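You operate a simulated robot arm through the tools that you are given. There is no shell and no other tool.

You are at the controls of a simulated two-armed robot. One attempt, no reset.

TASK
Top the yellow hub's oil up to between the marks of its window.
Fine: draw the hub slider open, pour from the green oil bottle without spilling, stand it back and shut the slider. Set down upright: oil bottle. Where these are worked on the way, their far stop is far enough and under half their travel is too little: hub slider.

It is judged by the outcome, as a careful person would: the job done as asked, and still so three seconds after it is handed in. It fails if anything else is knocked over, pushed out of place, dropped, spilled or broken.

THE ROBOT
Two 7-joint arms with two-finger parallel grippers on one trunk that stands fixed in place. Base frame: the origin is at the foot of the trunk, x ahead of it, y to its left, z up. Units: m, degrees, N and s.
The left shoulder is at [0.07, 0.177, 0.998], the right one opposite. With the tool pointing down near the work surface each hand reaches from about 0.22 to 0.72 m from the base axis, measured 20 degrees to its own side. Payload 3.43 kg a hand.
The tool frame of a hand sits at the grasp point between the pads (the TCP): z along the fingers, y along the line on which they close. The tips reach 0.03 m beyond it. The gripper opens to 0.094 m. The fingers are 0.028 m wide and 0.01 m thick; the gripper's body (0.05 by 0.096 m) begins 0.055 m behind the TCP.
Orientation is that of the tool frame in the base frame, as a unit quaternion [w, x, y, z]. With the fingers straight down and closing along the base's y, the tool's x points along the base's -x, its y along +y and its z along -z.

THE INTERFACE
- The arms move only by the tool apply_moves. It takes "left_increments", "right_increments" or both (then of equal length, played together; a hand with none holds still); each is a list of rows, each an object of numbers (a shift or turn left out is 0, a gripper value left out holds the last): "rx", "ry", "rz": the turn, a rotation vector about the tool's x, y, z in units of 6 degrees (1.0 is 6 degrees); "x", "y", "z": the shift along the tool's x, y, z in units of 25 mm (1.0 is 25 mm); "claw": the gripper command, from -1 (fully open) to 1 (shut), values between in proportion. In form: [{"rx": .., "ry": .., "rz": .., "x": .., "y": .., "z": .., "claw": ..}, ...]. A call has 1 to 20 rows; each row shifts and turns the commanded pose from where the row before left it, along the tool's axes as they then stand. A call with a number of a shift or a turn outside -1 to 1 is refused whole. A row lasts 0.2 s, in which the tool goes at most 0.05 m and 8.6 degrees; a call with a longer step from one row to the next is refused whole, and so is a gripper value outside its range. A pose out of reach is approached as far as the arm can. The call stops where the force on the tool passes 40 N (or 10 N more than at its start, if that is more) or the arm is blocked; 0.2 s more then pass. The fingers move at their own pace (about 0.153 m/s each) and stop on an object; they squeeze with about 31 N. The grip force told is the motor's: it shows also when the fingers shut on nothing. Time passes only in rows, and 0.2 s behind the last, so rows that do not move let the fingers close. It gives the time, the measured TCP pose, the force on the tool (base axes), the opening and the grip force at its end, in the units of the frame above (readings bear some noise), with the torque about the TCP (base axes, N m) and any sound that the robot's microphone picked up.
- Cameras (640 x 400 px; columns grow to the right, rows downward): "scene" is now at [0.1195, 0.0346, 1.2924]; the picture's right is [0.43, -0.90, -0.00], its down [-0.70, -0.34, -0.63] and it looks along [0.57, 0.27, -0.78] (base axes); focal length 326 px, centre (320, 200). "left" rides on the left gripper at [0.076, -0.014, -0.102] in its tool frame; the picture's right is [0.18, 0.98, 0.00], its down [-0.75, 0.14, -0.64] and it looks along [-0.63, 0.12, 0.77] (tool axes); focal length 243 px, centre (320, 200). "right" rides on the right gripper at [0.076, 0.014, -0.103] in its tool frame; the picture's right is [-0.18, 0.98, 0.00], its down [-0.75, -0.14, -0.64] and it looks along [-0.63, -0.12, 0.77] (tool axes); focal length 243 px, centre (320, 200).
- grab_frame(camera): a new picture of that camera. It takes no simulated time.
- slide_trunk(by): slides the trunk up (or, below 0, down) by that many m; the arms and the scene camera ride with it, the base frame stays. It gives what a move gives, with no picture.
- head_to(pan, tilt): turns the head with the scene camera to pan (to the left, within 86 degrees either way) and tilt (down, from -29 to 69), counted from straight ahead of the robot. It gives what a move gives.
- pixel_to_xyz(camera, pixels): for up to 12 pixels [column, row] of the newest picture of that camera ("zoom" is the newest enlarged one), the place [x, y, z] in the base frame of the surface seen there, good to about 0.002 m. It takes no simulated time.
- zoom(camera, box): a new picture of the part [left, top, right, bottom] of that camera's present view, enlarged. It takes no simulated time.
- close_job(): hands the job in; it is judged then, once.

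Open the grippers and draw the arms clear of the work before you hand the job in, unless the task says otherwise.

The tools are called after "Emit:" as a command line: name --argument value ..., lists and objects as JSON in quotes. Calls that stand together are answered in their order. apply_moves: Moves the arms, as the interface text tells. Its arguments: {"type":"object","properties":{"left_increments":{"type":"array","items":{"type":"object","properties":{"rx":{"type":"number"},"ry":{"type":"number"},"rz":{"type":"number"},"x":{"type":"number"},"y":{"type":"number"},"z":{"type":"number"},"claw":{"type":"number"}}}},"right_increments":{"type":"array","items":{"type":"object","properties":{"rx":{"type":"number"},"ry":{"type":"number"},"rz":{"type":"number"},"x":{"type":"number"},"y":{"type":"number"},"z":{"type":"number"},"claw":{"type":"number"}}}}},"required":[]} The other tools are called the same way: slide_trunk (by) slides the trunk up or down; head_to (pan, tilt) turns the head that bears the scene camera; grab_frame (camera) takes a picture; pixel_to_xyz (camera, pixels) gives the place of the surface under pixels of a picture; zoom (camera, box) takes an enlarged picture of a part of a camera's view; close_job () hands the job in.

At the start:

```text
clock: 0.0
left_tool_pos: [0.4047, 0.3125, 0.931]
left_tool_rot: [0.001, 0.0, 1.0, 0.0]
left_ft_force: [-0.2, 1.1, -0.6]
left_torque: [0.0, -0.01, -0.03]
left_opening: 0.094
left_grip_force: 0.0
right_tool_pos: [0.3422, -0.1059, 0.8881]
right_tool_rot: [0.0, 0.0, 1.0, 0.0]
right_ft_force: [0.7, -0.2, -0.3]
right_torque: [0.03, -0.01, 0.03]
right_opening: 0.0941
right_grip_force: 0.0
trunk travel left (down, up): [-0.578, 0.262]
head pan, tilt: [25.8, 51.1]
```

scene: 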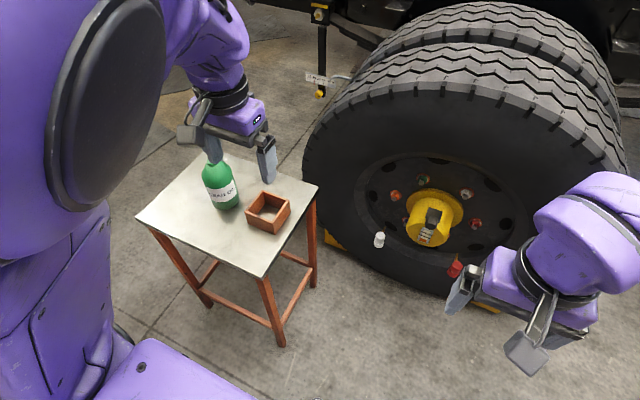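
right: 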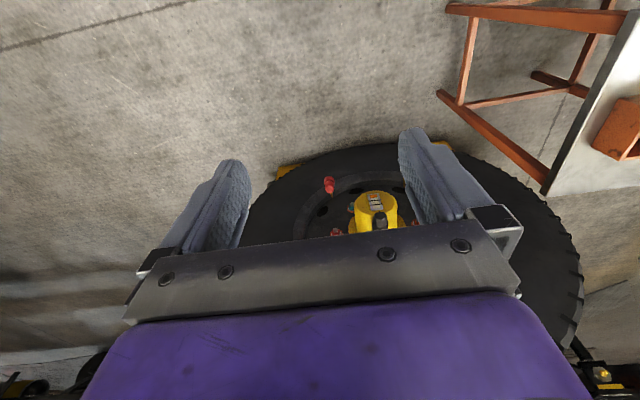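
left: 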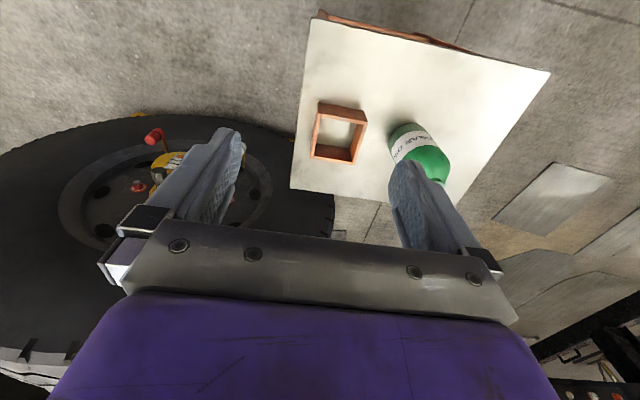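

I'll start by looking closely: the green bottle is near (222,185) on the table and the yellow hub near (433,218). I zoom on both.

Emit:
zoom --camera "scene" --box '[340, 140, 520, 290]'

Emit:
zoom --camera "scene" --box '[130, 120, 330, 290]'

```text
2.67 times, centred on (430, 215) of scene
```

zoom: 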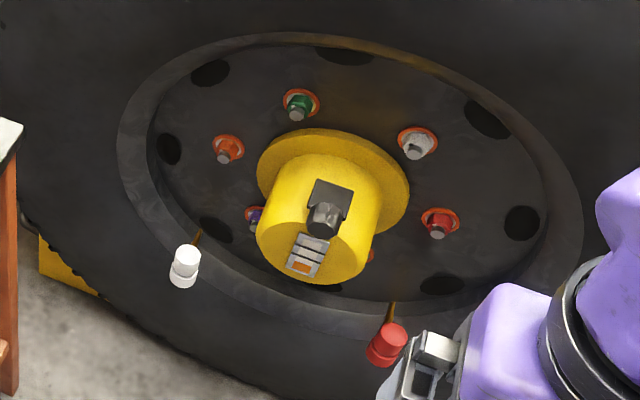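

```text
2.35 times, centred on (230, 205) of scene
```

zoom: 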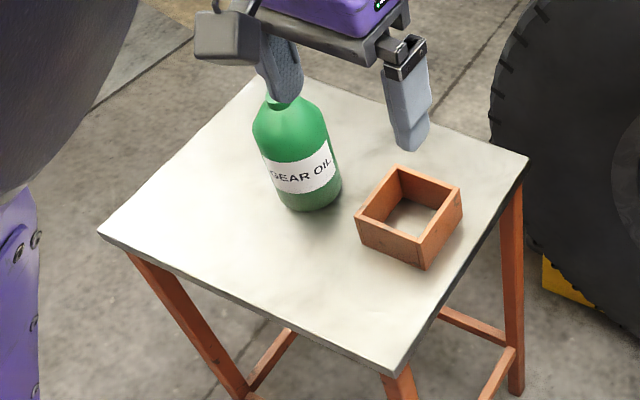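

The hub shows a dark plate with a knob at zoom (325,210) and a window below it at (308,255). I read the coordinates of those points from a fresh hub zoom.

Emit:
zoom --camera "scene" --box '[396, 180, 476, 250]'

Emit:
pixel_to_xyz --camera "scene" --pixels '[[222, 200], [215, 168], [265, 215], [140, 217], [262, 275], [315, 187], [215, 158], [436, 216], [425, 240], [440, 197], [379, 240], [455, 268]]'

```text
5.71 times, centred on (436, 215) of scene
```

zoom: 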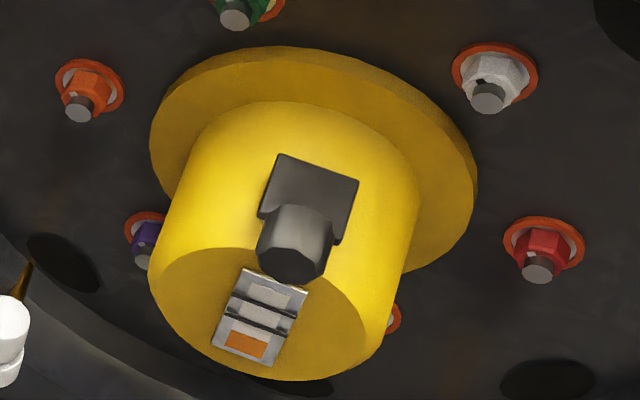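

```text
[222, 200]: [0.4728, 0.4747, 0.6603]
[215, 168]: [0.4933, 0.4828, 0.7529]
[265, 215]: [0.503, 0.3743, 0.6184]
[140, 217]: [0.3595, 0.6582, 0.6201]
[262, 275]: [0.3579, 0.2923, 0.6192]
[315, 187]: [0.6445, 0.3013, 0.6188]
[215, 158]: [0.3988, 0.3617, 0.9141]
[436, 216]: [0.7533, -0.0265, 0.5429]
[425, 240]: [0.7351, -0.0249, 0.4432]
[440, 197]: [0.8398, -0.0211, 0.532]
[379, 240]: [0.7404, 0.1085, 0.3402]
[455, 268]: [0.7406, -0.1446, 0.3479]
```

The plate sits on the hub's top and its knob stands up from it. I measure several points in the zoom: knob top, plate corners, hub rim, window.

Emit:
pixel_to_xyz --camera "zoom" --pixels '[[290, 225], [290, 265], [275, 165], [350, 185], [265, 205], [340, 235], [290, 120], [230, 200], [380, 220], [290, 255], [310, 360], [300, 185]]'

Emit:
pixel_to_xyz --camera "zoom" --pixels '[[265, 295], [260, 313], [245, 343], [225, 350], [300, 290], [265, 212], [325, 212], [320, 265], [265, 265], [290, 280], [300, 60], [195, 150]]'

```text
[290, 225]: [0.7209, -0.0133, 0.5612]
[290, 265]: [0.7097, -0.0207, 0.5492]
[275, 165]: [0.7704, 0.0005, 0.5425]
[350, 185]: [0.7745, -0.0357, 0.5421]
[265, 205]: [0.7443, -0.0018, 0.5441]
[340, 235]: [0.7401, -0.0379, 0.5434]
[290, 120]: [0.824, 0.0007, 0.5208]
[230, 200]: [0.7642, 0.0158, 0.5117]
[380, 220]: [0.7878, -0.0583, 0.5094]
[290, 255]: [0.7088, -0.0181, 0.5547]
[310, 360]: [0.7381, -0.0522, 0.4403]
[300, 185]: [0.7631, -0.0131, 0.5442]
```

```text
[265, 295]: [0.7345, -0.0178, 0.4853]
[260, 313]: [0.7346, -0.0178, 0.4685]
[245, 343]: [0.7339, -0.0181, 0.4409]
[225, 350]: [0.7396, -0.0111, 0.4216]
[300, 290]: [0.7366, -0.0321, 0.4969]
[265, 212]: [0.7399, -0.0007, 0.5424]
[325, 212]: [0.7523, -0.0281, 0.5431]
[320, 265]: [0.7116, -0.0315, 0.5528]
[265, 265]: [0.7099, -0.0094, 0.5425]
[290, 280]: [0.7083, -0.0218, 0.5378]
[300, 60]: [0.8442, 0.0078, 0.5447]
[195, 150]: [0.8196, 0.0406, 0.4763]
```

Plate top is at z≈0.544 (x 0.74–0.775, y −0.037–0.0) and the knob sticks out toward me at x≈0.708. Now I look at the bottle in the left camera and the hub in the right camera.

Emit:
zoom --camera "left" --box '[280, 0, 560, 220]'

Emit:
zoom --camera "right" --box '[300, 150, 460, 260]'

Emit:
pixel_to_xyz --camera "left" --pixels '[[400, 128], [410, 145], [428, 165], [440, 180], [305, 10], [548, 72], [292, 188], [450, 210], [315, 155], [365, 110], [322, 103], [355, 165]]'

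Emit:
pixel_to_xyz --camera "scene" --pixels '[[330, 130], [350, 200], [400, 120], [450, 100], [550, 120], [590, 160], [370, 255], [440, 130], [340, 240], [500, 90], [600, 100], [310, 150]]'

```text
1.82 times, centred on (420, 110) of left
```

zoom: 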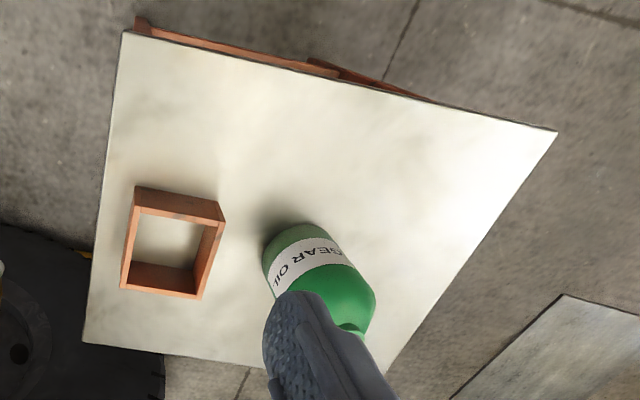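

```text
3.64 times, centred on (380, 205) of right
```

zoom: 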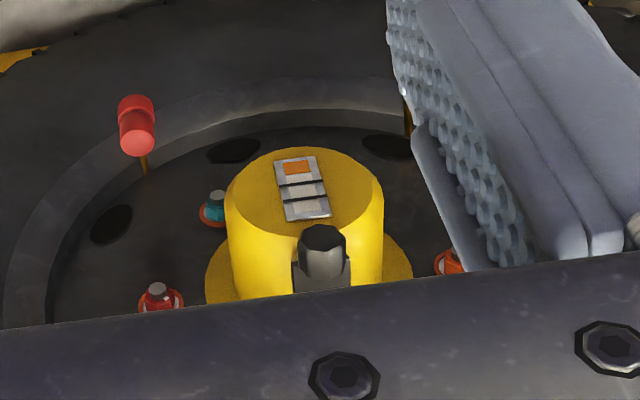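

```text
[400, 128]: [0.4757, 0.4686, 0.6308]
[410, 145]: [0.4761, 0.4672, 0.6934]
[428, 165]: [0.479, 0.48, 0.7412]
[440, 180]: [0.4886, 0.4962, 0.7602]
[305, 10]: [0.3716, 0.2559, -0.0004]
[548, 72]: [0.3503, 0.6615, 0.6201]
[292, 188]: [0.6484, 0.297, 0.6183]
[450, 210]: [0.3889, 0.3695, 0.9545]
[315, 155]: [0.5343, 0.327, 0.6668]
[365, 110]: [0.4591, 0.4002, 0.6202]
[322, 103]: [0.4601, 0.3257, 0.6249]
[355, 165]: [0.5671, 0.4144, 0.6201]
```

```text
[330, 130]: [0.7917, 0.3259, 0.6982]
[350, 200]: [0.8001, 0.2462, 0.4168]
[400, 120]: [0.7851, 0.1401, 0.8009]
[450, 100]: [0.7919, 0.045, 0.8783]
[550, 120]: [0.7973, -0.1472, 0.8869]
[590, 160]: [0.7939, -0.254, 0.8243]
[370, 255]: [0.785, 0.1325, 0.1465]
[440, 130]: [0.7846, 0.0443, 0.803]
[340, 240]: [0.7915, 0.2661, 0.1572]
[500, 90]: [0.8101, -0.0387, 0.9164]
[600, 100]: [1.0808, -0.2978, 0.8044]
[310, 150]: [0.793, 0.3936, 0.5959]
```

The knob is a short bar along −x in front of the plate (end face x≈0.709, z≈0.548, y≈−0.02), and the tyre's sidewall lies at x≈0.785–0.80. I move the right hand forward, then pitch its fingers toward the hub.

Emit:
apply_moves --right_increments '[{"x": -1, "z": 0.5, "claw": -1}, {"x": -1, "z": 0.5}, {"x": -1, "z": 0.5}, {"x": -1, "z": 0.5}, {"x": -1, "z": 0.5}, {"x": -1, "z": 0.5}, {"x": -0.5, "ry": -1}, {"x": 0, "ry": -1}, {"ry": -1}, {"ry": -1}, {"ry": -1}, {"ry": -1}, {"ry": -1}, {"ry": -1}, {"ry": -1}, {"ry": -1}]'

```text
clock: 3.4
left_tool_pos: [0.4046, 0.3134, 0.9313]
left_tool_rot: [0.0, 0.0, 1.0, 0.0]
left_ft_force: [0.1, 0.9, 0.3]
left_torque: [-0.05, 0.02, -0.02]
left_opening: 0.0939
left_grip_force: 0.0
right_tool_pos: [0.5054, -0.1059, 0.813]
right_tool_rot: [0.501, 0.001, 0.865, 0.0]
right_ft_force: [0.1, 0.4, -0.2]
right_torque: [0.0, 0.02, -0.01]
right_opening: 0.0941
right_grip_force: 0.0
trunk travel left (down, up): [-0.578, 0.262]
head pan, tilt: [25.8, 51.1]
```

The right hand is at (0.505,−0.106,0.813), pitched 60° from down toward forward. I look through its camera.

Emit:
grab_frame --camera "right"

Emit:
grab_frame --camera "scene"

```text
taken
```

right: 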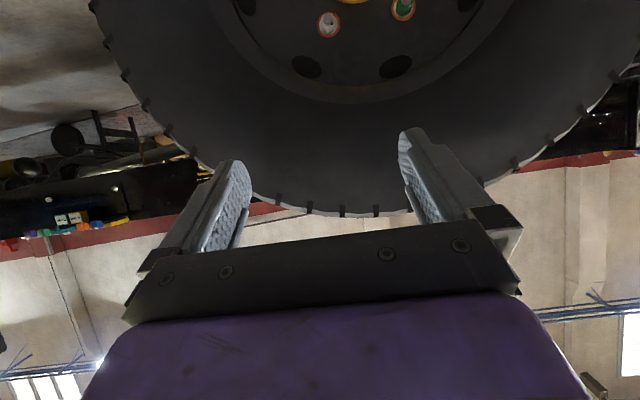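

```text
taken
```

scene: 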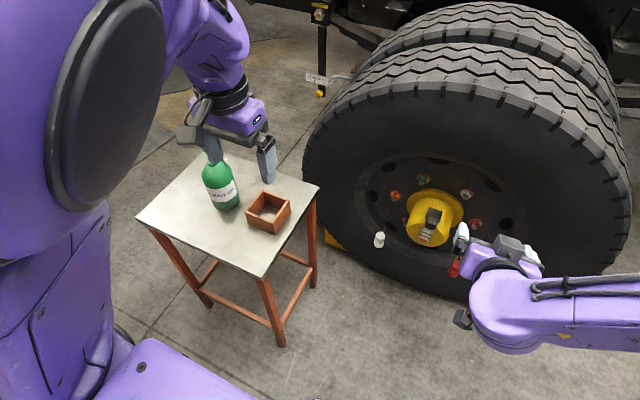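

The path to the knob is clear; I pitch to 80° and move to a pre-grasp about 0.09 m in front of the knob at (0.62,−0.02,0.56).

Emit:
apply_moves --right_increments '[{"ry": -1}, {"ry": -1}, {"ry": -1}, {"ry": -0.333}, {"x": 0.916, "y": 0.344, "z": 0.628}, {"x": 0.916, "y": 0.344, "z": 0.628}, {"x": 0.916, "y": 0.344, "z": 0.628}, {"x": 0.916, "y": 0.344, "z": 0.628}, {"x": 0.916, "y": 0.344, "z": 0.628}, {"x": 0.916, "y": 0.344, "z": 0.628}, {"x": 0.916, "y": 0.344, "z": 0.628}, {"x": 0.916, "y": 0.344, "z": 0.628}, {"x": 0.916, "y": 0.344, "z": 0.628}, {"x": 0.916, "y": 0.344, "z": 0.628}, {}]'

Emit:
grab_frame --camera "right"

Emit:
zoom --camera "scene" --box '[340, 150, 520, 290]'

```text
clock: 6.6
left_tool_pos: [0.4044, 0.3125, 0.9318]
left_tool_rot: [0.0, 0.0, 1.0, 0.0]
left_ft_force: [-0.6, -0.6, 0.6]
left_torque: [-0.04, -0.01, 0.02]
left_opening: 0.0939
left_grip_force: 0.0
right_tool_pos: [0.6197, -0.0212, 0.5599]
right_tool_rot: [0.643, 0.0, 0.766, 0.0]
right_ft_force: [-0.2, 0.4, 0.0]
right_torque: [0.01, 0.01, -0.01]
right_opening: 0.0943
right_grip_force: 0.0
trunk travel left (down, up): [-0.578, 0.262]
head pan, tilt: [25.8, 51.1]
```

```text
taken
```

right: 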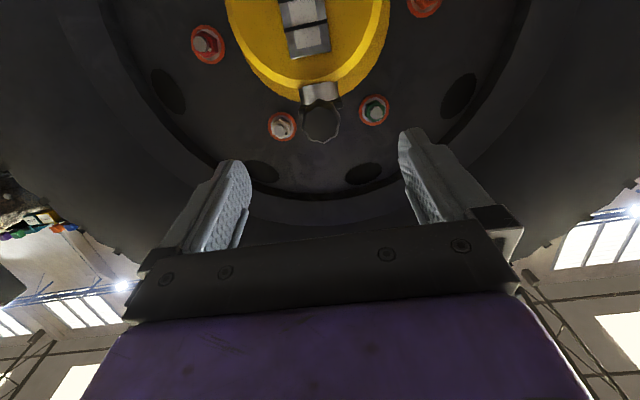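

```text
2.86 times, centred on (430, 220) of scene
```

zoom: 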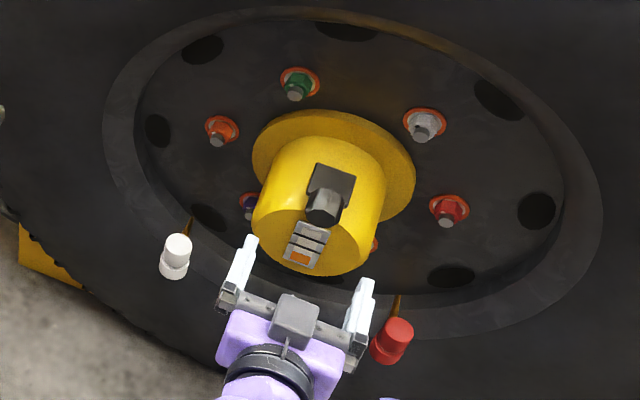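

The hand is aligned in front of the knob; the right camera shows it at about (320,115). I zoom in to measure it and the window.

Emit:
zoom --camera "right" --box '[220, 0, 420, 150]'

Emit:
pixel_to_xyz --camera "right" --pixels '[[303, 122], [338, 122], [320, 105], [320, 138], [321, 122], [320, 92], [308, 45], [305, 22], [302, 5], [270, 60], [370, 60], [305, 100]]'

```text
2.67 times, centred on (320, 75) of right
```

zoom: 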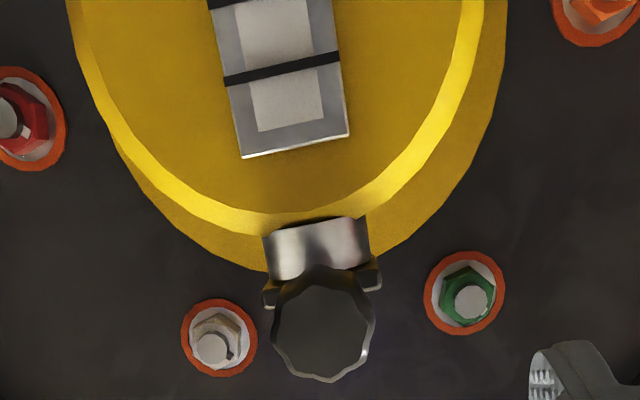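

```text
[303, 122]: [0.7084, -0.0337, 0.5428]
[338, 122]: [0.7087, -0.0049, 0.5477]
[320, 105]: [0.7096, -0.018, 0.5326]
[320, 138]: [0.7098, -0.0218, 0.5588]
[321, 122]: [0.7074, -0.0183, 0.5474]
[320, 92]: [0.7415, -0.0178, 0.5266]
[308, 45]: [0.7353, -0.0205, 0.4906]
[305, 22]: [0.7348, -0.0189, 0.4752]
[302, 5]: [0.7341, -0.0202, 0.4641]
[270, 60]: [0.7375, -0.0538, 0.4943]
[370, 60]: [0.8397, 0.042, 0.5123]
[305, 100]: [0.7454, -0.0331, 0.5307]
```

Knob end face spans y −0.034…−0.005 and z 0.533…0.560, centre (0.708,−0.0195,0.547). I advance 80 mm around it and close the fingers.

Emit:
apply_moves --right_increments '[{"z": 0.8, "x": -0.03, "y": 0.02}, {"z": 0.8, "x": -0.03, "y": 0.02}, {"z": 0.8, "x": -0.03, "y": 0.02}, {"z": 0.8, "x": -0.03, "y": 0.02}, {}, {"claw": 1}, {}, {}, {}]'

Emit:
zoom --camera "scene" --box '[380, 160, 500, 260]'

Emit:
grab_frame --camera "right"

```text
clock: 8.2
left_tool_pos: [0.4058, 0.3116, 0.9314]
left_tool_rot: [-0.001, 0.001, 1.0, -0.002]
left_ft_force: [0.3, 0.2, -0.2]
left_torque: [0.03, -0.03, 0.02]
left_opening: 0.094
left_grip_force: 0.1
right_tool_pos: [0.6778, -0.021, 0.5585]
right_tool_rot: [0.64, -0.01, 0.768, 0.007]
right_ft_force: [0.6, 37.7, -1.5]
right_torque: [0.13, -0.21, 0.75]
right_opening: 0.0305
right_grip_force: 45.7
right hand out of reach, approached as far as the arm can: row 3, 4
trunk travel left (down, up): [-0.578, 0.262]
head pan, tilt: [25.8, 51.1]
stopped in row 7 (right hand): the force on the tool passed its limit at 43 N (the readings are from after the stop); the commanded pose is now the measured one
```

```text
4.00 times, centred on (440, 210) of scene
```

zoom: 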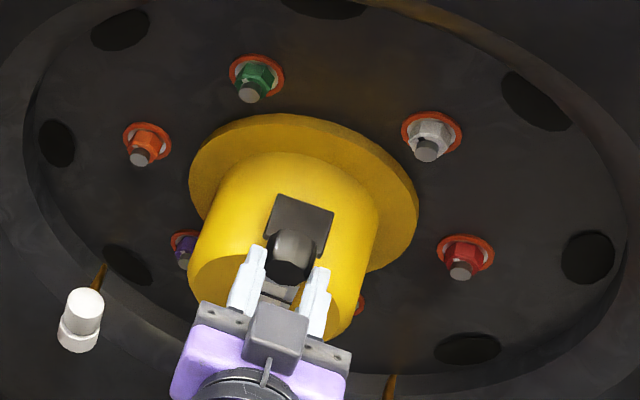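

```text
taken
```

right: 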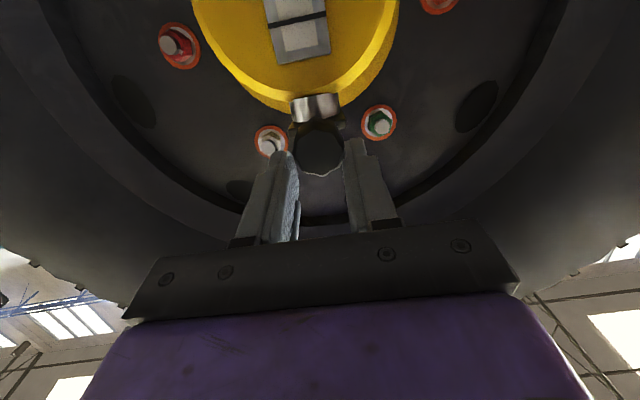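

The hand ran out of reach at x=0.678, so only the fingertips touched the knob. I open, back away and raise both hands, so I can lower the trunk for more reach.

Emit:
apply_moves --right_increments '[{"claw": -1}, {}, {"z": -1}, {"z": -1}, {"z": -1}, {"x": -1}, {"x": -1}, {"x": -1}, {"x": -1}, {"x": -1}, {"x": -1}, {"x": -1}, {"x": -1}]' --left_increments '[{"claw": -1}, {}, {}, {}, {}, {"z": -1}, {"z": -1}, {"z": -1}, {"z": -1}, {"z": -1}, {"z": -1}, {"z": -1}, {"z": -1}]'

Emit:
zoom --camera "scene" --box '[380, 160, 500, 260]'

Emit:
zoom --camera "scene" --box '[130, 110, 330, 280]'

```text
clock: 11.0
left_tool_pos: [0.4276, 0.3239, 1.1259]
left_tool_rot: [-0.001, 0.001, 1.0, 0.002]
left_ft_force: [-0.2, -0.2, -0.7]
left_torque: [0.02, -0.01, 0.02]
left_opening: 0.0938
left_grip_force: 0.1
left hand out of reach, approached as far as the arm can: row 6, 7, 8, 9, 10
right_tool_pos: [0.641, -0.0313, 0.7686]
right_tool_rot: [0.641, -0.004, 0.767, 0.004]
right_ft_force: [-0.3, 0.5, -0.2]
right_torque: [-0.02, 0.04, 0.0]
right_opening: 0.0941
right_grip_force: 0.2
trunk travel left (down, up): [-0.578, 0.262]
head pan, tilt: [25.8, 51.1]
```

```text
4.00 times, centred on (440, 210) of scene
```

zoom: 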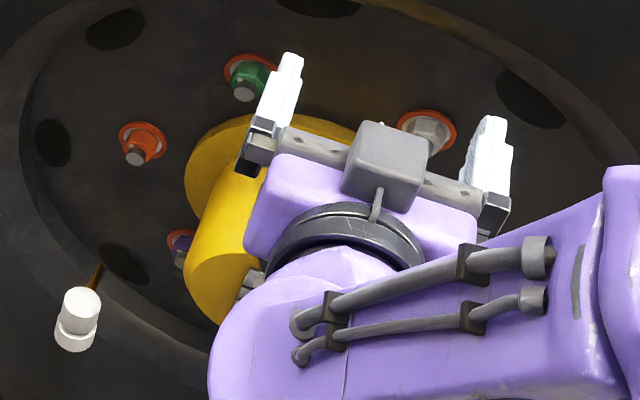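

```text
2.35 times, centred on (230, 195) of scene
```

zoom: 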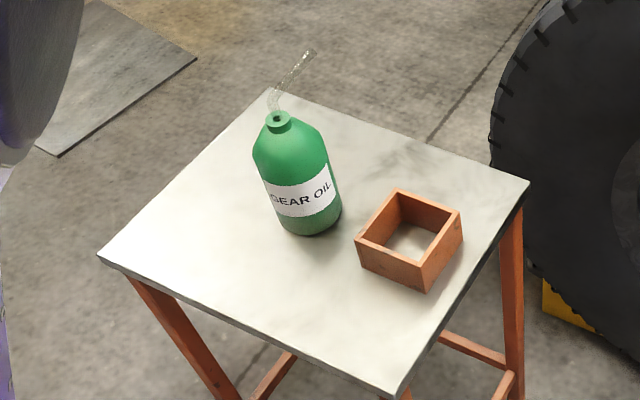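

Now the bottle is unobstructed, and something translucent seems to rise from its mouth at scene ≈(250,150). I zoom in there.

Emit:
zoom --camera "scene" --box '[205, 115, 285, 165]'

Emit:
zoom --camera "left" --box '[280, 0, 560, 220]'

```text
8.00 times, centred on (245, 140) of scene
```

zoom: 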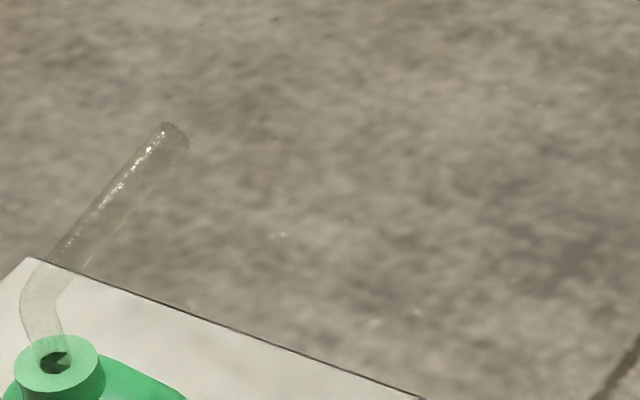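

```text
1.82 times, centred on (420, 110) of left
```

zoom: 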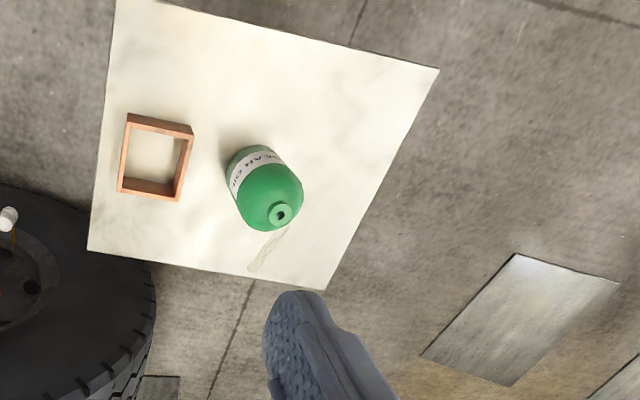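

The bottle carries a clear bent spout: it rises from the mouth and then leans off to one side. I locate its points in the left zoom and in the scene picture.

Emit:
pixel_to_xyz --camera "zoom" --pixels '[[281, 216], [286, 232], [280, 240], [270, 250], [260, 260], [251, 270], [250, 266], [275, 207], [294, 216], [230, 170], [300, 190], [262, 230]]'

Emit:
grab_frame --camera "scene"

Emit:
pixel_to_xyz --camera "scene" --pixels '[[217, 161], [211, 155], [212, 153], [216, 147], [221, 141], [225, 134], [213, 159], [203, 180], [235, 180], [219, 210], [216, 165], [227, 132]]'

```text
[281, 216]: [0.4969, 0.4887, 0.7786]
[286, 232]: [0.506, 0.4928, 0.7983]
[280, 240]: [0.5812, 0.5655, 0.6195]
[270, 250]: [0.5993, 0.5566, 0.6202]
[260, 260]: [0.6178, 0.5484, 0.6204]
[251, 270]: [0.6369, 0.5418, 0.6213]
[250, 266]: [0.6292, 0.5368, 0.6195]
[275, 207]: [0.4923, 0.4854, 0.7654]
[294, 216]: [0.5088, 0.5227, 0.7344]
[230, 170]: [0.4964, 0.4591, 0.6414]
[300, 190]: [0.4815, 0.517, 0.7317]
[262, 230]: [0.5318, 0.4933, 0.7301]
```

```text
taken
```

scene: 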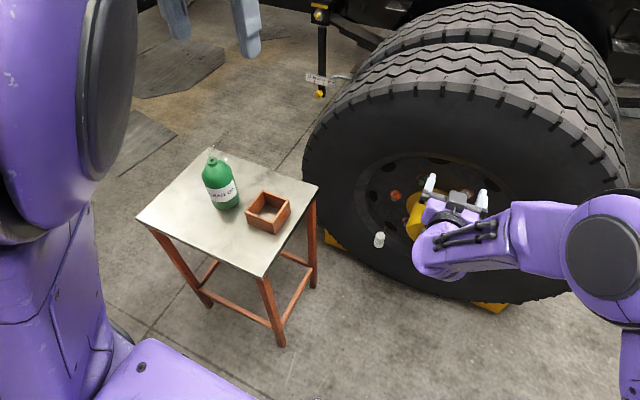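

```text
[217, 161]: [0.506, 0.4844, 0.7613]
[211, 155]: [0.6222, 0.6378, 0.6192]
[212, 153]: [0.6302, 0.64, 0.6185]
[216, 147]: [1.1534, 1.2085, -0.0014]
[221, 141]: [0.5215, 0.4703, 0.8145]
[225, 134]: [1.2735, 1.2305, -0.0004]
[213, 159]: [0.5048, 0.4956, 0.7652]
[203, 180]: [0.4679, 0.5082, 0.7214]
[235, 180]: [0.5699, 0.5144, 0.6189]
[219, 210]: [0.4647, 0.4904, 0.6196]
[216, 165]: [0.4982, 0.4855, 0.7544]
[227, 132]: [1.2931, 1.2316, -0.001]
```

Bottle axis is about (0.500,0.490), radius ≈0.034, neck top z≈0.778; by triangulating both views the spout tip is near (0.532,0.453,0.842), so it leans toward (+x,−y). Both hands are clear, so I lower the trunk 0.2 m.

Emit:
slide_trunk --by -0.2

Emit:
grab_frame --camera "scene"

Emit:
grab_frame --camera "right"

```text
clock: 13.2
left_tool_pos: [0.4268, 0.3255, 0.9257]
left_tool_rot: [0.0, 0.002, 1.0, -0.001]
left_ft_force: [0.3, -0.5, 0.1]
left_torque: [0.02, -0.02, 0.0]
left_opening: 0.094
left_grip_force: 0.0
right_tool_pos: [0.6415, -0.0301, 0.57]
right_tool_rot: [0.641, -0.004, 0.767, 0.004]
right_ft_force: [0.7, 0.4, 0.3]
right_torque: [0.02, -0.05, 0.02]
right_opening: 0.0942
right_grip_force: 0.1
trunk travel left (down, up): [-0.378, 0.462]
head pan, tilt: [25.8, 51.1]
```

```text
taken
```

scene: 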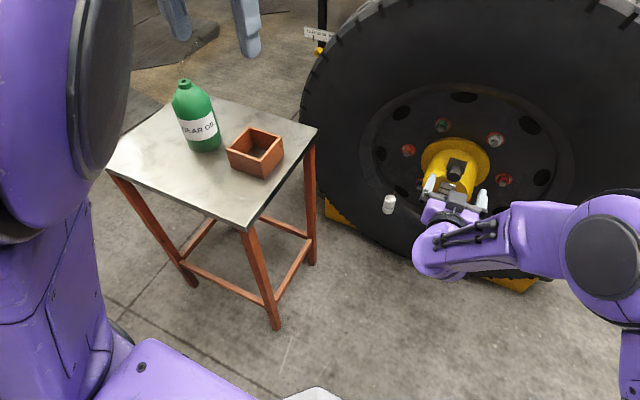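

```text
taken
```

right: 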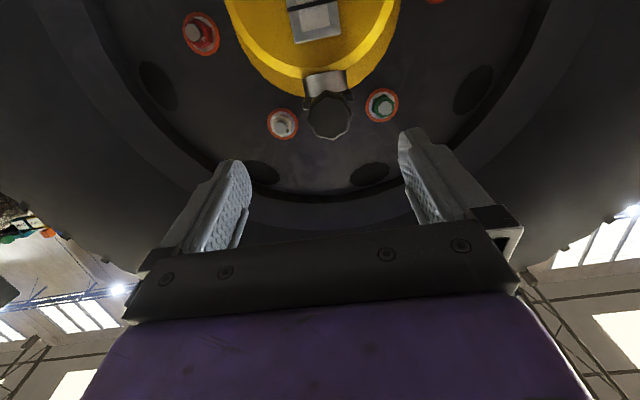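

The right camera now shows the knob face around (330,115). I re-measure it before grasping, in case the first touch moved it.

Emit:
pixel_to_xyz --camera "right" --pixels '[[330, 115], [309, 115], [349, 115], [329, 98], [329, 135], [340, 130], [316, 128], [325, 80], [345, 92], [313, 97]]'

Emit:
zoom --camera "scene" --box '[400, 130, 510, 210]'

```text
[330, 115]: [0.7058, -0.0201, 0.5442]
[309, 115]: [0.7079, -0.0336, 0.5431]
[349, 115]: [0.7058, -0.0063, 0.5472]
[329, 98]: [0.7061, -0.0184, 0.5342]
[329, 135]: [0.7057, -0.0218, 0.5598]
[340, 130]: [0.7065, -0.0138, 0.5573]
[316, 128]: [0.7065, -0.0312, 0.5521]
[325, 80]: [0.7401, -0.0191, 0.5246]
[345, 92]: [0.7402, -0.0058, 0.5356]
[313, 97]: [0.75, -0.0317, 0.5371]
```

```text
5.00 times, centred on (455, 170) of scene
```

zoom: 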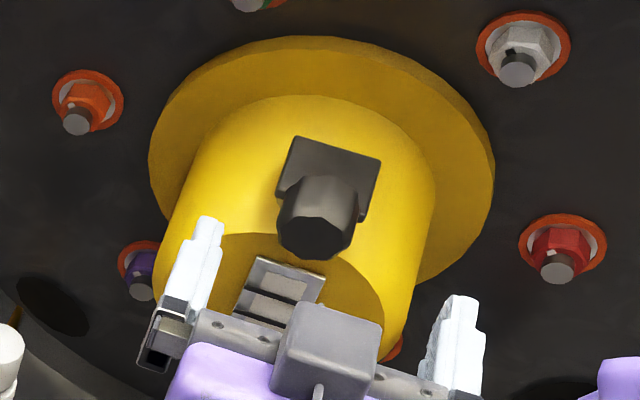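

Knob centre is (0.706,−0.020,0.547). I first align sideways and in height, then advance 58 mm and close gently around it.

Emit:
apply_moves --right_increments '[{"x": 0.4, "y": 0.4}, {"z": 0.6}, {"z": 0.6}, {"z": 0.6}, {"z": 0.55}, {}]'

Emit:
grab_frame --camera "right"

Emit:
zoom --camera "scene" --box '[400, 130, 510, 210]'

```text
clock: 14.6
left_tool_pos: [0.4277, 0.3252, 0.9243]
left_tool_rot: [0.0, 0.002, 1.0, -0.002]
left_ft_force: [-0.8, 0.1, 0.1]
left_torque: [-0.02, 0.0, -0.03]
left_opening: 0.0941
left_grip_force: 0.0
right_tool_pos: [0.6984, -0.02, 0.5488]
right_tool_rot: [0.641, -0.004, 0.767, 0.004]
right_ft_force: [0.0, 0.2, 0.0]
right_torque: [0.02, 0.0, 0.0]
right_opening: 0.0939
right_grip_force: 0.1
trunk travel left (down, up): [-0.378, 0.462]
head pan, tilt: [25.8, 51.1]
```

```text
taken
```

right: 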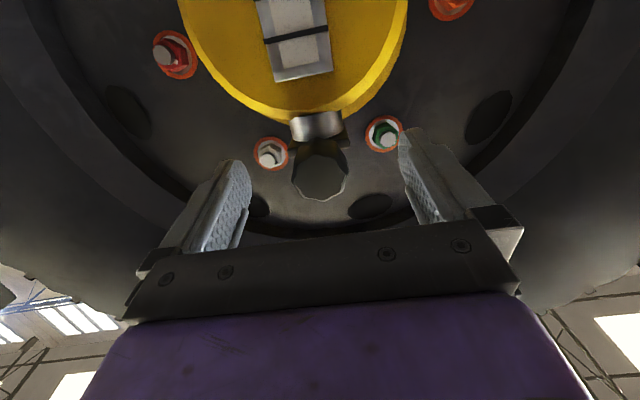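

```text
5.00 times, centred on (455, 170) of scene
```

zoom: 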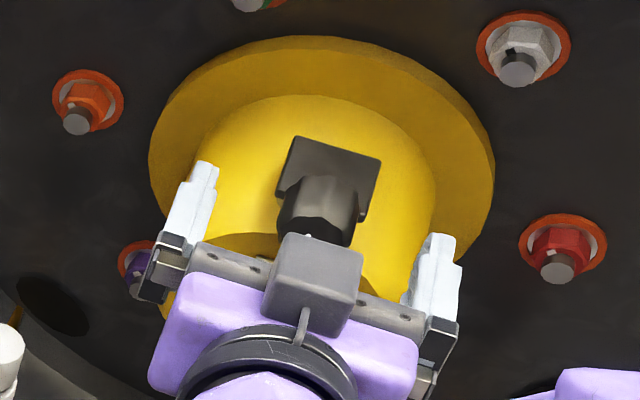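

The knob lies centred between the open fingers, tips at x≈0.728 short of the hub face. I close on it.

Emit:
apply_moves --right_increments '[{"claw": 0.2}, {"claw": 0.35}, {"claw": 0.45}, {"claw": 0.6}, {"claw": 1}, {}, {}]'

```text
clock: 16.1
left_tool_pos: [0.4271, 0.3248, 0.9248]
left_tool_rot: [0.0, 0.001, 1.0, 0.0]
left_ft_force: [-0.3, -0.1, 0.5]
left_torque: [-0.02, -0.02, -0.01]
left_opening: 0.0938
left_grip_force: 0.1
right_tool_pos: [0.6968, -0.0214, 0.5493]
right_tool_rot: [0.641, -0.004, 0.767, 0.005]
right_ft_force: [-0.1, -3.7, -0.3]
right_torque: [-0.03, -0.04, -0.78]
right_opening: 0.0305
right_grip_force: 45.3
trunk travel left (down, up): [-0.378, 0.462]
head pan, tilt: [25.8, 51.1]
```

The grip holds at opening 0.0305. I pull straight toward −x in small steps.

Emit:
apply_moves --right_increments '[{"z": -0.2, "x": 0.035}, {"z": -0.2, "x": 0.035}, {"z": -0.2, "x": 0.035}, {"z": -0.2, "x": 0.035}]'

Emit:
zoom --camera "scene" --box '[400, 130, 510, 210]'

```text
clock: 17.1
left_tool_pos: [0.4253, 0.3257, 0.9259]
left_tool_rot: [0.001, 0.001, 1.0, 0.0]
left_ft_force: [0.2, 0.7, 0.2]
left_torque: [0.01, 0.01, 0.0]
left_opening: 0.0939
left_grip_force: 0.1
right_tool_pos: [0.679, -0.021, 0.5502]
right_tool_rot: [0.642, -0.004, 0.766, 0.005]
right_ft_force: [0.2, -5.6, 3.1]
right_torque: [0.01, 0.16, -0.9]
right_opening: 0.0306
right_grip_force: 45.2
trunk travel left (down, up): [-0.378, 0.462]
head pan, tilt: [25.8, 51.1]
```

```text
5.00 times, centred on (455, 170) of scene
```

zoom: 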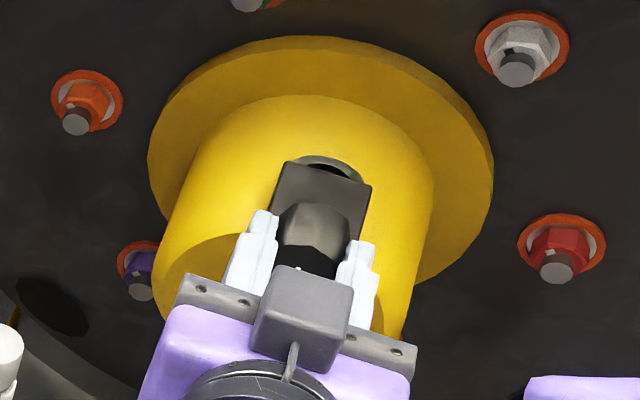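

The slider follows and the filler hole's collar appears behind the plate at zoom (335,165). I keep pulling until it stops.

Emit:
apply_moves --right_increments '[{"z": -0.2, "x": 0.035}, {"z": -0.2, "x": 0.035}, {"z": -0.2, "x": 0.035}, {"z": -0.2, "x": 0.035}, {"z": -0.2, "x": 0.035}, {"z": -0.2, "x": 0.035}, {"z": -0.2, "x": 0.035}]'

Emit:
zoom --camera "scene" --box '[400, 130, 510, 210]'

```text
clock: 18.5
left_tool_pos: [0.4307, 0.3268, 0.9239]
left_tool_rot: [-0.002, 0.001, 1.0, -0.001]
left_ft_force: [-0.5, -0.2, -0.7]
left_torque: [0.01, -0.01, 0.0]
left_opening: 0.094
left_grip_force: 0.1
right_tool_pos: [0.6548, -0.0209, 0.5495]
right_tool_rot: [0.644, -0.003, 0.765, 0.004]
right_ft_force: [29.5, 6.5, -12.2]
right_torque: [0.09, 0.46, -0.67]
right_opening: 0.0307
right_grip_force: 45.2
trunk travel left (down, up): [-0.378, 0.462]
head pan, tilt: [25.8, 51.1]
stopped in row 6 (right hand): the force on the tool passed its limit at 43 N (the readings are from after the stop); the commanded pose is now the measured one
```

```text
5.00 times, centred on (455, 170) of scene
```

zoom: 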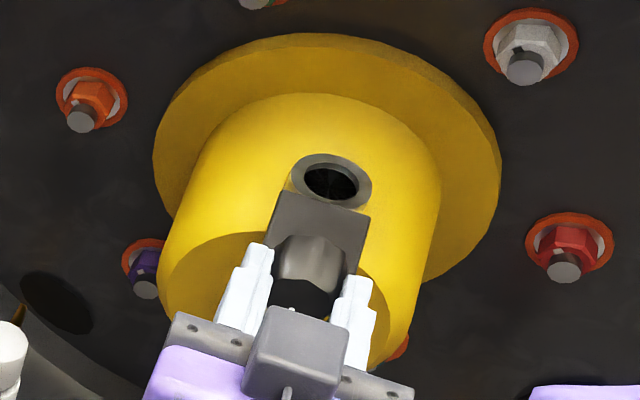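

Far stop reached after about 42 mm and the hole is fully exposed at zoom (331,182). I measure the hole, then release the knob and watch that the slider stays.

Emit:
pixel_to_xyz --camera "zoom" --pixels '[[297, 172], [366, 190], [333, 159], [345, 203], [331, 182], [318, 200], [305, 195], [360, 170], [330, 190], [322, 175]]'

Emit:
apply_moves --right_increments '[{"z": 0.05, "claw": 0.2}, {"claw": 0}, {"claw": -0.3}, {"claw": -1}, {}, {}]'

Emit:
zoom --camera "scene" --box '[400, 130, 510, 210]'

```text
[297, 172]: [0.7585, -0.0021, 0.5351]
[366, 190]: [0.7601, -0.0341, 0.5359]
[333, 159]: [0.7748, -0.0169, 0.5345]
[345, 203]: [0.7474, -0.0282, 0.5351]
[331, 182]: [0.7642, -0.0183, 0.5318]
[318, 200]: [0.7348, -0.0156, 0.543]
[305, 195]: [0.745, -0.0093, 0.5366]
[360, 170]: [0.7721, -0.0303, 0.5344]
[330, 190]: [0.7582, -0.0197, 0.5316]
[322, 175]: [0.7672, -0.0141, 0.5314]
```

```text
clock: 19.9
left_tool_pos: [0.4275, 0.3258, 0.9257]
left_tool_rot: [-0.001, 0.001, 1.0, 0.0]
left_ft_force: [-0.8, -0.3, -0.3]
left_torque: [0.04, 0.01, -0.02]
left_opening: 0.0938
left_grip_force: 0.1
right_tool_pos: [0.6526, -0.0218, 0.5513]
right_tool_rot: [0.645, -0.002, 0.764, 0.003]
right_ft_force: [0.2, 0.5, -0.9]
right_torque: [-0.03, -0.02, 0.0]
right_opening: 0.0938
right_grip_force: 0.1
trunk travel left (down, up): [-0.378, 0.462]
head pan, tilt: [25.8, 51.1]
```

```text
5.00 times, centred on (455, 170) of scene
```

zoom: 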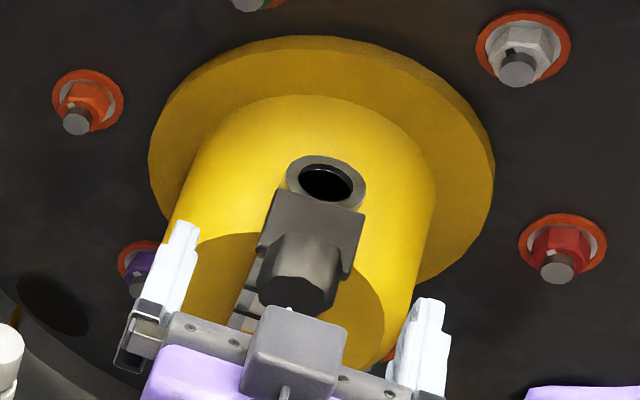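

The slider stays put with the hole's centre at about (0.761,−0.018,0.535). I back the right hand off and park it low to the right, yawed left, so its camera can watch window and hole.

Emit:
apply_moves --right_increments '[{"z": -1}, {"z": -1}, {"z": -1}, {"y": -0.9, "x": 0.47, "z": 0.083}, {"y": -0.9, "x": 0.47, "z": 0.083}, {"y": -0.9, "x": 0.47, "z": 0.083}, {"y": -0.9, "x": 0.47, "z": 0.083}, {"y": -0.9, "x": 0.47, "z": 0.083}, {"y": -0.9, "x": 0.47, "z": 0.083}, {"y": -0.9, "x": 0.47, "z": 0.083}, {"rx": -0.82, "rz": -0.145}, {"rx": -0.82, "rz": -0.145}, {"rx": -0.82, "rz": -0.145}, {"rx": -0.82, "rz": -0.145}, {"rx": -0.82, "rz": -0.145}, {}]'

Emit:
grab_frame --camera "right"

Emit:
grab_frame --camera "scene"

```text
clock: 23.3
left_tool_pos: [0.4274, 0.3259, 0.9257]
left_tool_rot: [0.0, 0.002, 1.0, -0.002]
left_ft_force: [-0.2, 0.4, 0.6]
left_torque: [-0.03, 0.04, -0.03]
left_opening: 0.094
left_grip_force: 0.0
right_tool_pos: [0.5814, -0.1789, 0.4799]
right_tool_rot: [0.629, -0.169, 0.746, 0.142]
right_ft_force: [0.9, 0.1, 0.1]
right_torque: [-0.01, -0.01, -0.02]
right_opening: 0.094
right_grip_force: 0.1
trunk travel left (down, up): [-0.378, 0.462]
head pan, tilt: [25.8, 51.1]
```

```text
taken
```

right: 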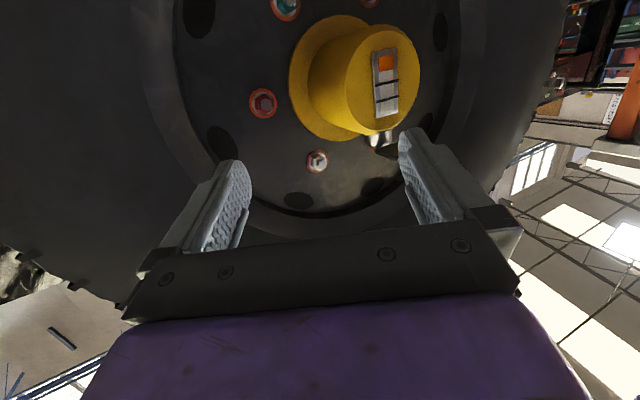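

```text
taken
```

scene: 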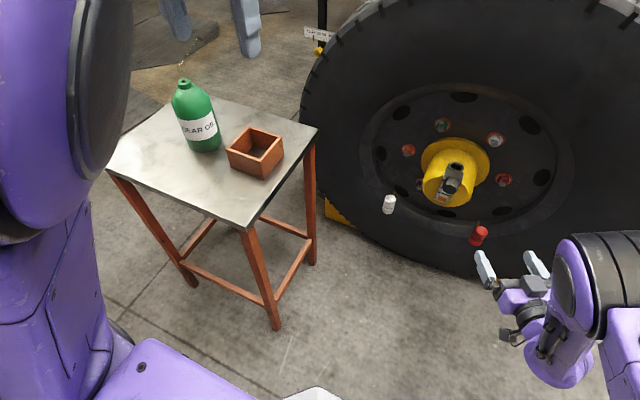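

The window shows clearly at (387,80) in the right camera, upside down. I zoom on it to read marks and level.

Emit:
zoom --camera "right" --box '[340, 30, 440, 150]'

Emit:
pixel_to_xyz --camera "right" --pixels '[[384, 53], [386, 62], [387, 70], [385, 82], [386, 100], [386, 97], [388, 115], [384, 73]]'

```text
3.33 times, centred on (390, 90) of right
```

zoom: 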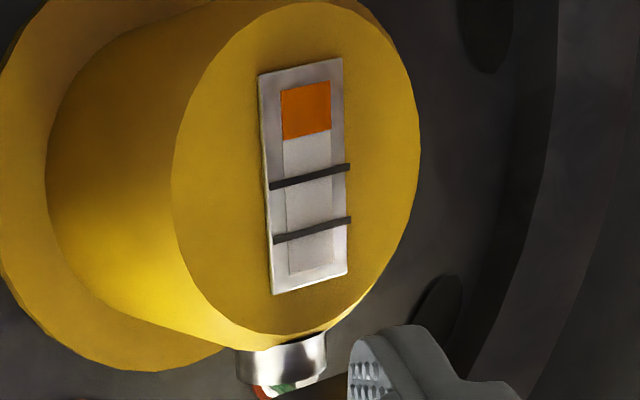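

```text
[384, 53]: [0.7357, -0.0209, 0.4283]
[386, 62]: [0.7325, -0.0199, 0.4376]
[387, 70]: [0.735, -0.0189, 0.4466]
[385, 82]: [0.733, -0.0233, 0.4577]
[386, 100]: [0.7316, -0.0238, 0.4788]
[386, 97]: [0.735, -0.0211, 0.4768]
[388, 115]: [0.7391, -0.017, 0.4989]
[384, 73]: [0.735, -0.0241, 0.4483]
```

Level is at z≈0.447, lower mark ≈0.461, upper mark ≈0.479, so I must raise it to about 0.470. Before the left grasp I check what protrudes from a hand by zooming on the right one.

Emit:
zoom --camera "scene" --box '[450, 230, 610, 390]'

Emit:
zoom --camera "scene" --box '[150, 60, 310, 190]'

```text
2.50 times, centred on (530, 310) of scene
```

zoom: 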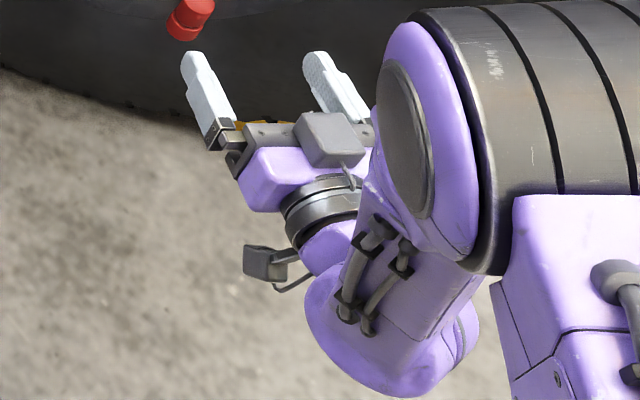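

```text
3.08 times, centred on (230, 125) of scene
```

zoom: 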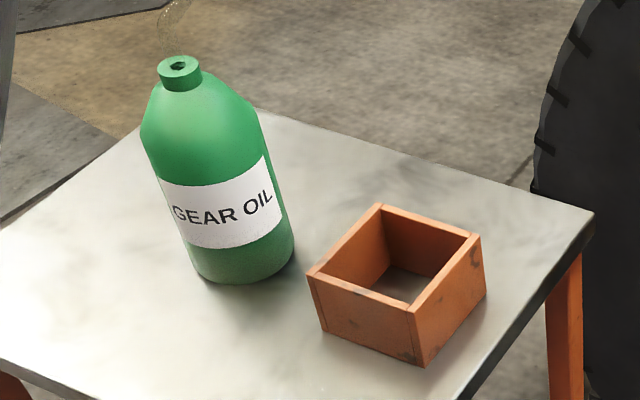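

The camera body sits on a stalk on the tool's +x side, so it limits how flat the hand can go over the table. I measure the bottle's straight wall height and the depth of the rim recess near the hub.

Emit:
pixel_to_xyz --camera "zoom" --pixels '[[185, 85], [200, 120], [205, 140], [210, 160], [220, 185], [235, 245], [240, 275], [180, 72], [150, 130], [255, 115], [275, 190], [180, 58]]'

Emit:
pixel_to_xyz --camera "scene" --pixels '[[400, 150], [390, 170], [375, 160], [380, 130], [365, 150], [350, 150], [420, 110], [430, 100], [400, 110], [370, 120], [440, 85], [340, 120]]'

```text
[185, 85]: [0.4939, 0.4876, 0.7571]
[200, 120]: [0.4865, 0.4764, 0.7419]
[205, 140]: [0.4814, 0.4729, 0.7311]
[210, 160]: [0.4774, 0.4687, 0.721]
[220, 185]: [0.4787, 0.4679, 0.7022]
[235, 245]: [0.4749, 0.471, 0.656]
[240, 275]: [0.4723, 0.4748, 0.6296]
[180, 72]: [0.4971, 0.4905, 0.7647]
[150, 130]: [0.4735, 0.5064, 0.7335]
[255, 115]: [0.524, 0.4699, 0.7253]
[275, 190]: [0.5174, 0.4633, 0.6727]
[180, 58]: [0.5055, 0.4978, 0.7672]
```

```text
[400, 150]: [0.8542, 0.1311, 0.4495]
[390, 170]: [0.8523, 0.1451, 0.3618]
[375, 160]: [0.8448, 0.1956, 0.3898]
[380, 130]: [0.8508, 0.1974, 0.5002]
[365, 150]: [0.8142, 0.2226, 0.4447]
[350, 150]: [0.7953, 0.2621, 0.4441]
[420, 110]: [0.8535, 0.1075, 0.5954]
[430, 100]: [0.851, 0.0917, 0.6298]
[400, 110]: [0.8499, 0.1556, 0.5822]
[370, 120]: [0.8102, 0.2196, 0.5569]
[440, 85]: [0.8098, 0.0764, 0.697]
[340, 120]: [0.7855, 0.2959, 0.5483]
```

Bottle axis fits (0.501,0.493) with r≈0.034 and straight wall up to z≈0.715. I move the left hand sideways and turn it to fingers az 20°, 25° below horizontal, staying above and behind the bottle.

Emit:
apply_moves --left_increments '[{"y": 0.94, "claw": -1}, {"y": 0.94}, {"y": 0.94}, {"y": 0.94}, {"rz": -0.833}, {"rz": -0.833}, {"rz": -0.833}, {"rz": -0.833}, {"ry": -0.985}, {"ry": -0.985}, {"ry": -0.985}, {"ry": -0.985}, {"ry": -0.985}, {"ry": -0.985}]'

Emit:
grab_frame --camera "left"

Emit:
grab_frame --camera "scene"

```text
clock: 26.3
left_tool_pos: [0.4527, 0.4513, 0.9278]
left_tool_rot: [0.299, -0.167, 0.938, 0.047]
left_ft_force: [0.2, -0.8, -0.7]
left_torque: [0.03, -0.02, -0.02]
left_opening: 0.0938
left_grip_force: 0.1
left hand out of reach, approached as far as the arm can: row 12, 13, 14
right_tool_pos: [0.5801, -0.1793, 0.4798]
right_tool_rot: [0.63, -0.168, 0.745, 0.142]
right_ft_force: [0.8, 0.2, 0.2]
right_torque: [0.03, -0.03, 0.0]
right_opening: 0.094
right_grip_force: 0.0
trunk travel left (down, up): [-0.378, 0.462]
head pan, tilt: [25.8, 51.1]
```

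```text
taken
```

left: 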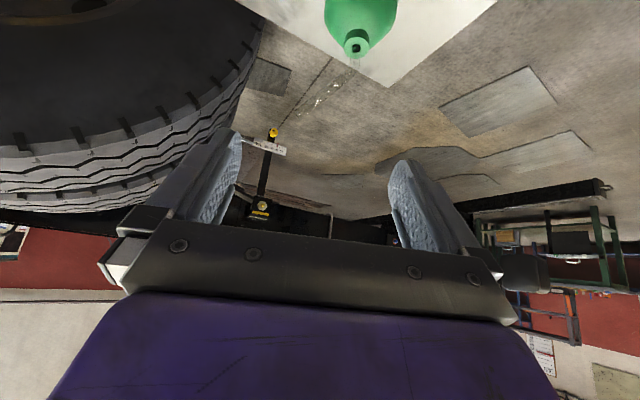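

```text
taken
```

scene: 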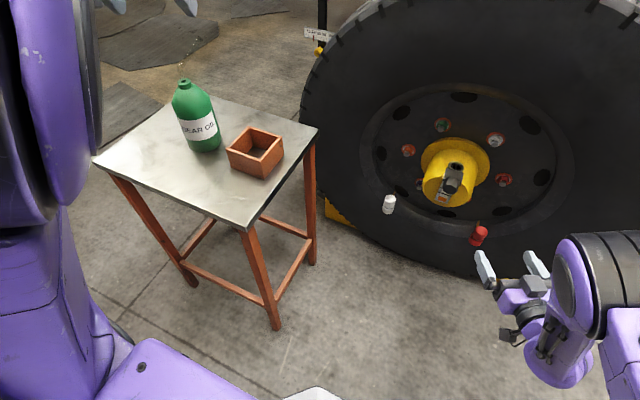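

The left arm is too folded to pitch further here (rows 12–14 out of reach). Raising the shoulders gives it room, so I slide the trunk up 0.3 m; both hands just rise through free space.

Emit:
slide_trunk --by 0.3

```text
clock: 29.3
left_tool_pos: [0.4527, 0.4519, 1.2266]
left_tool_rot: [0.299, -0.167, 0.938, 0.046]
left_ft_force: [-0.2, 0.3, 0.8]
left_torque: [-0.02, 0.02, 0.01]
left_opening: 0.0941
left_grip_force: 0.1
right_tool_pos: [0.5802, -0.1807, 0.7796]
right_tool_rot: [0.629, -0.169, 0.745, 0.142]
right_ft_force: [0.2, -0.1, -0.7]
right_torque: [-0.06, -0.03, 0.0]
right_opening: 0.0939
right_grip_force: 0.0
trunk travel left (down, up): [-0.678, 0.162]
head pan, tilt: [25.8, 51.1]
```

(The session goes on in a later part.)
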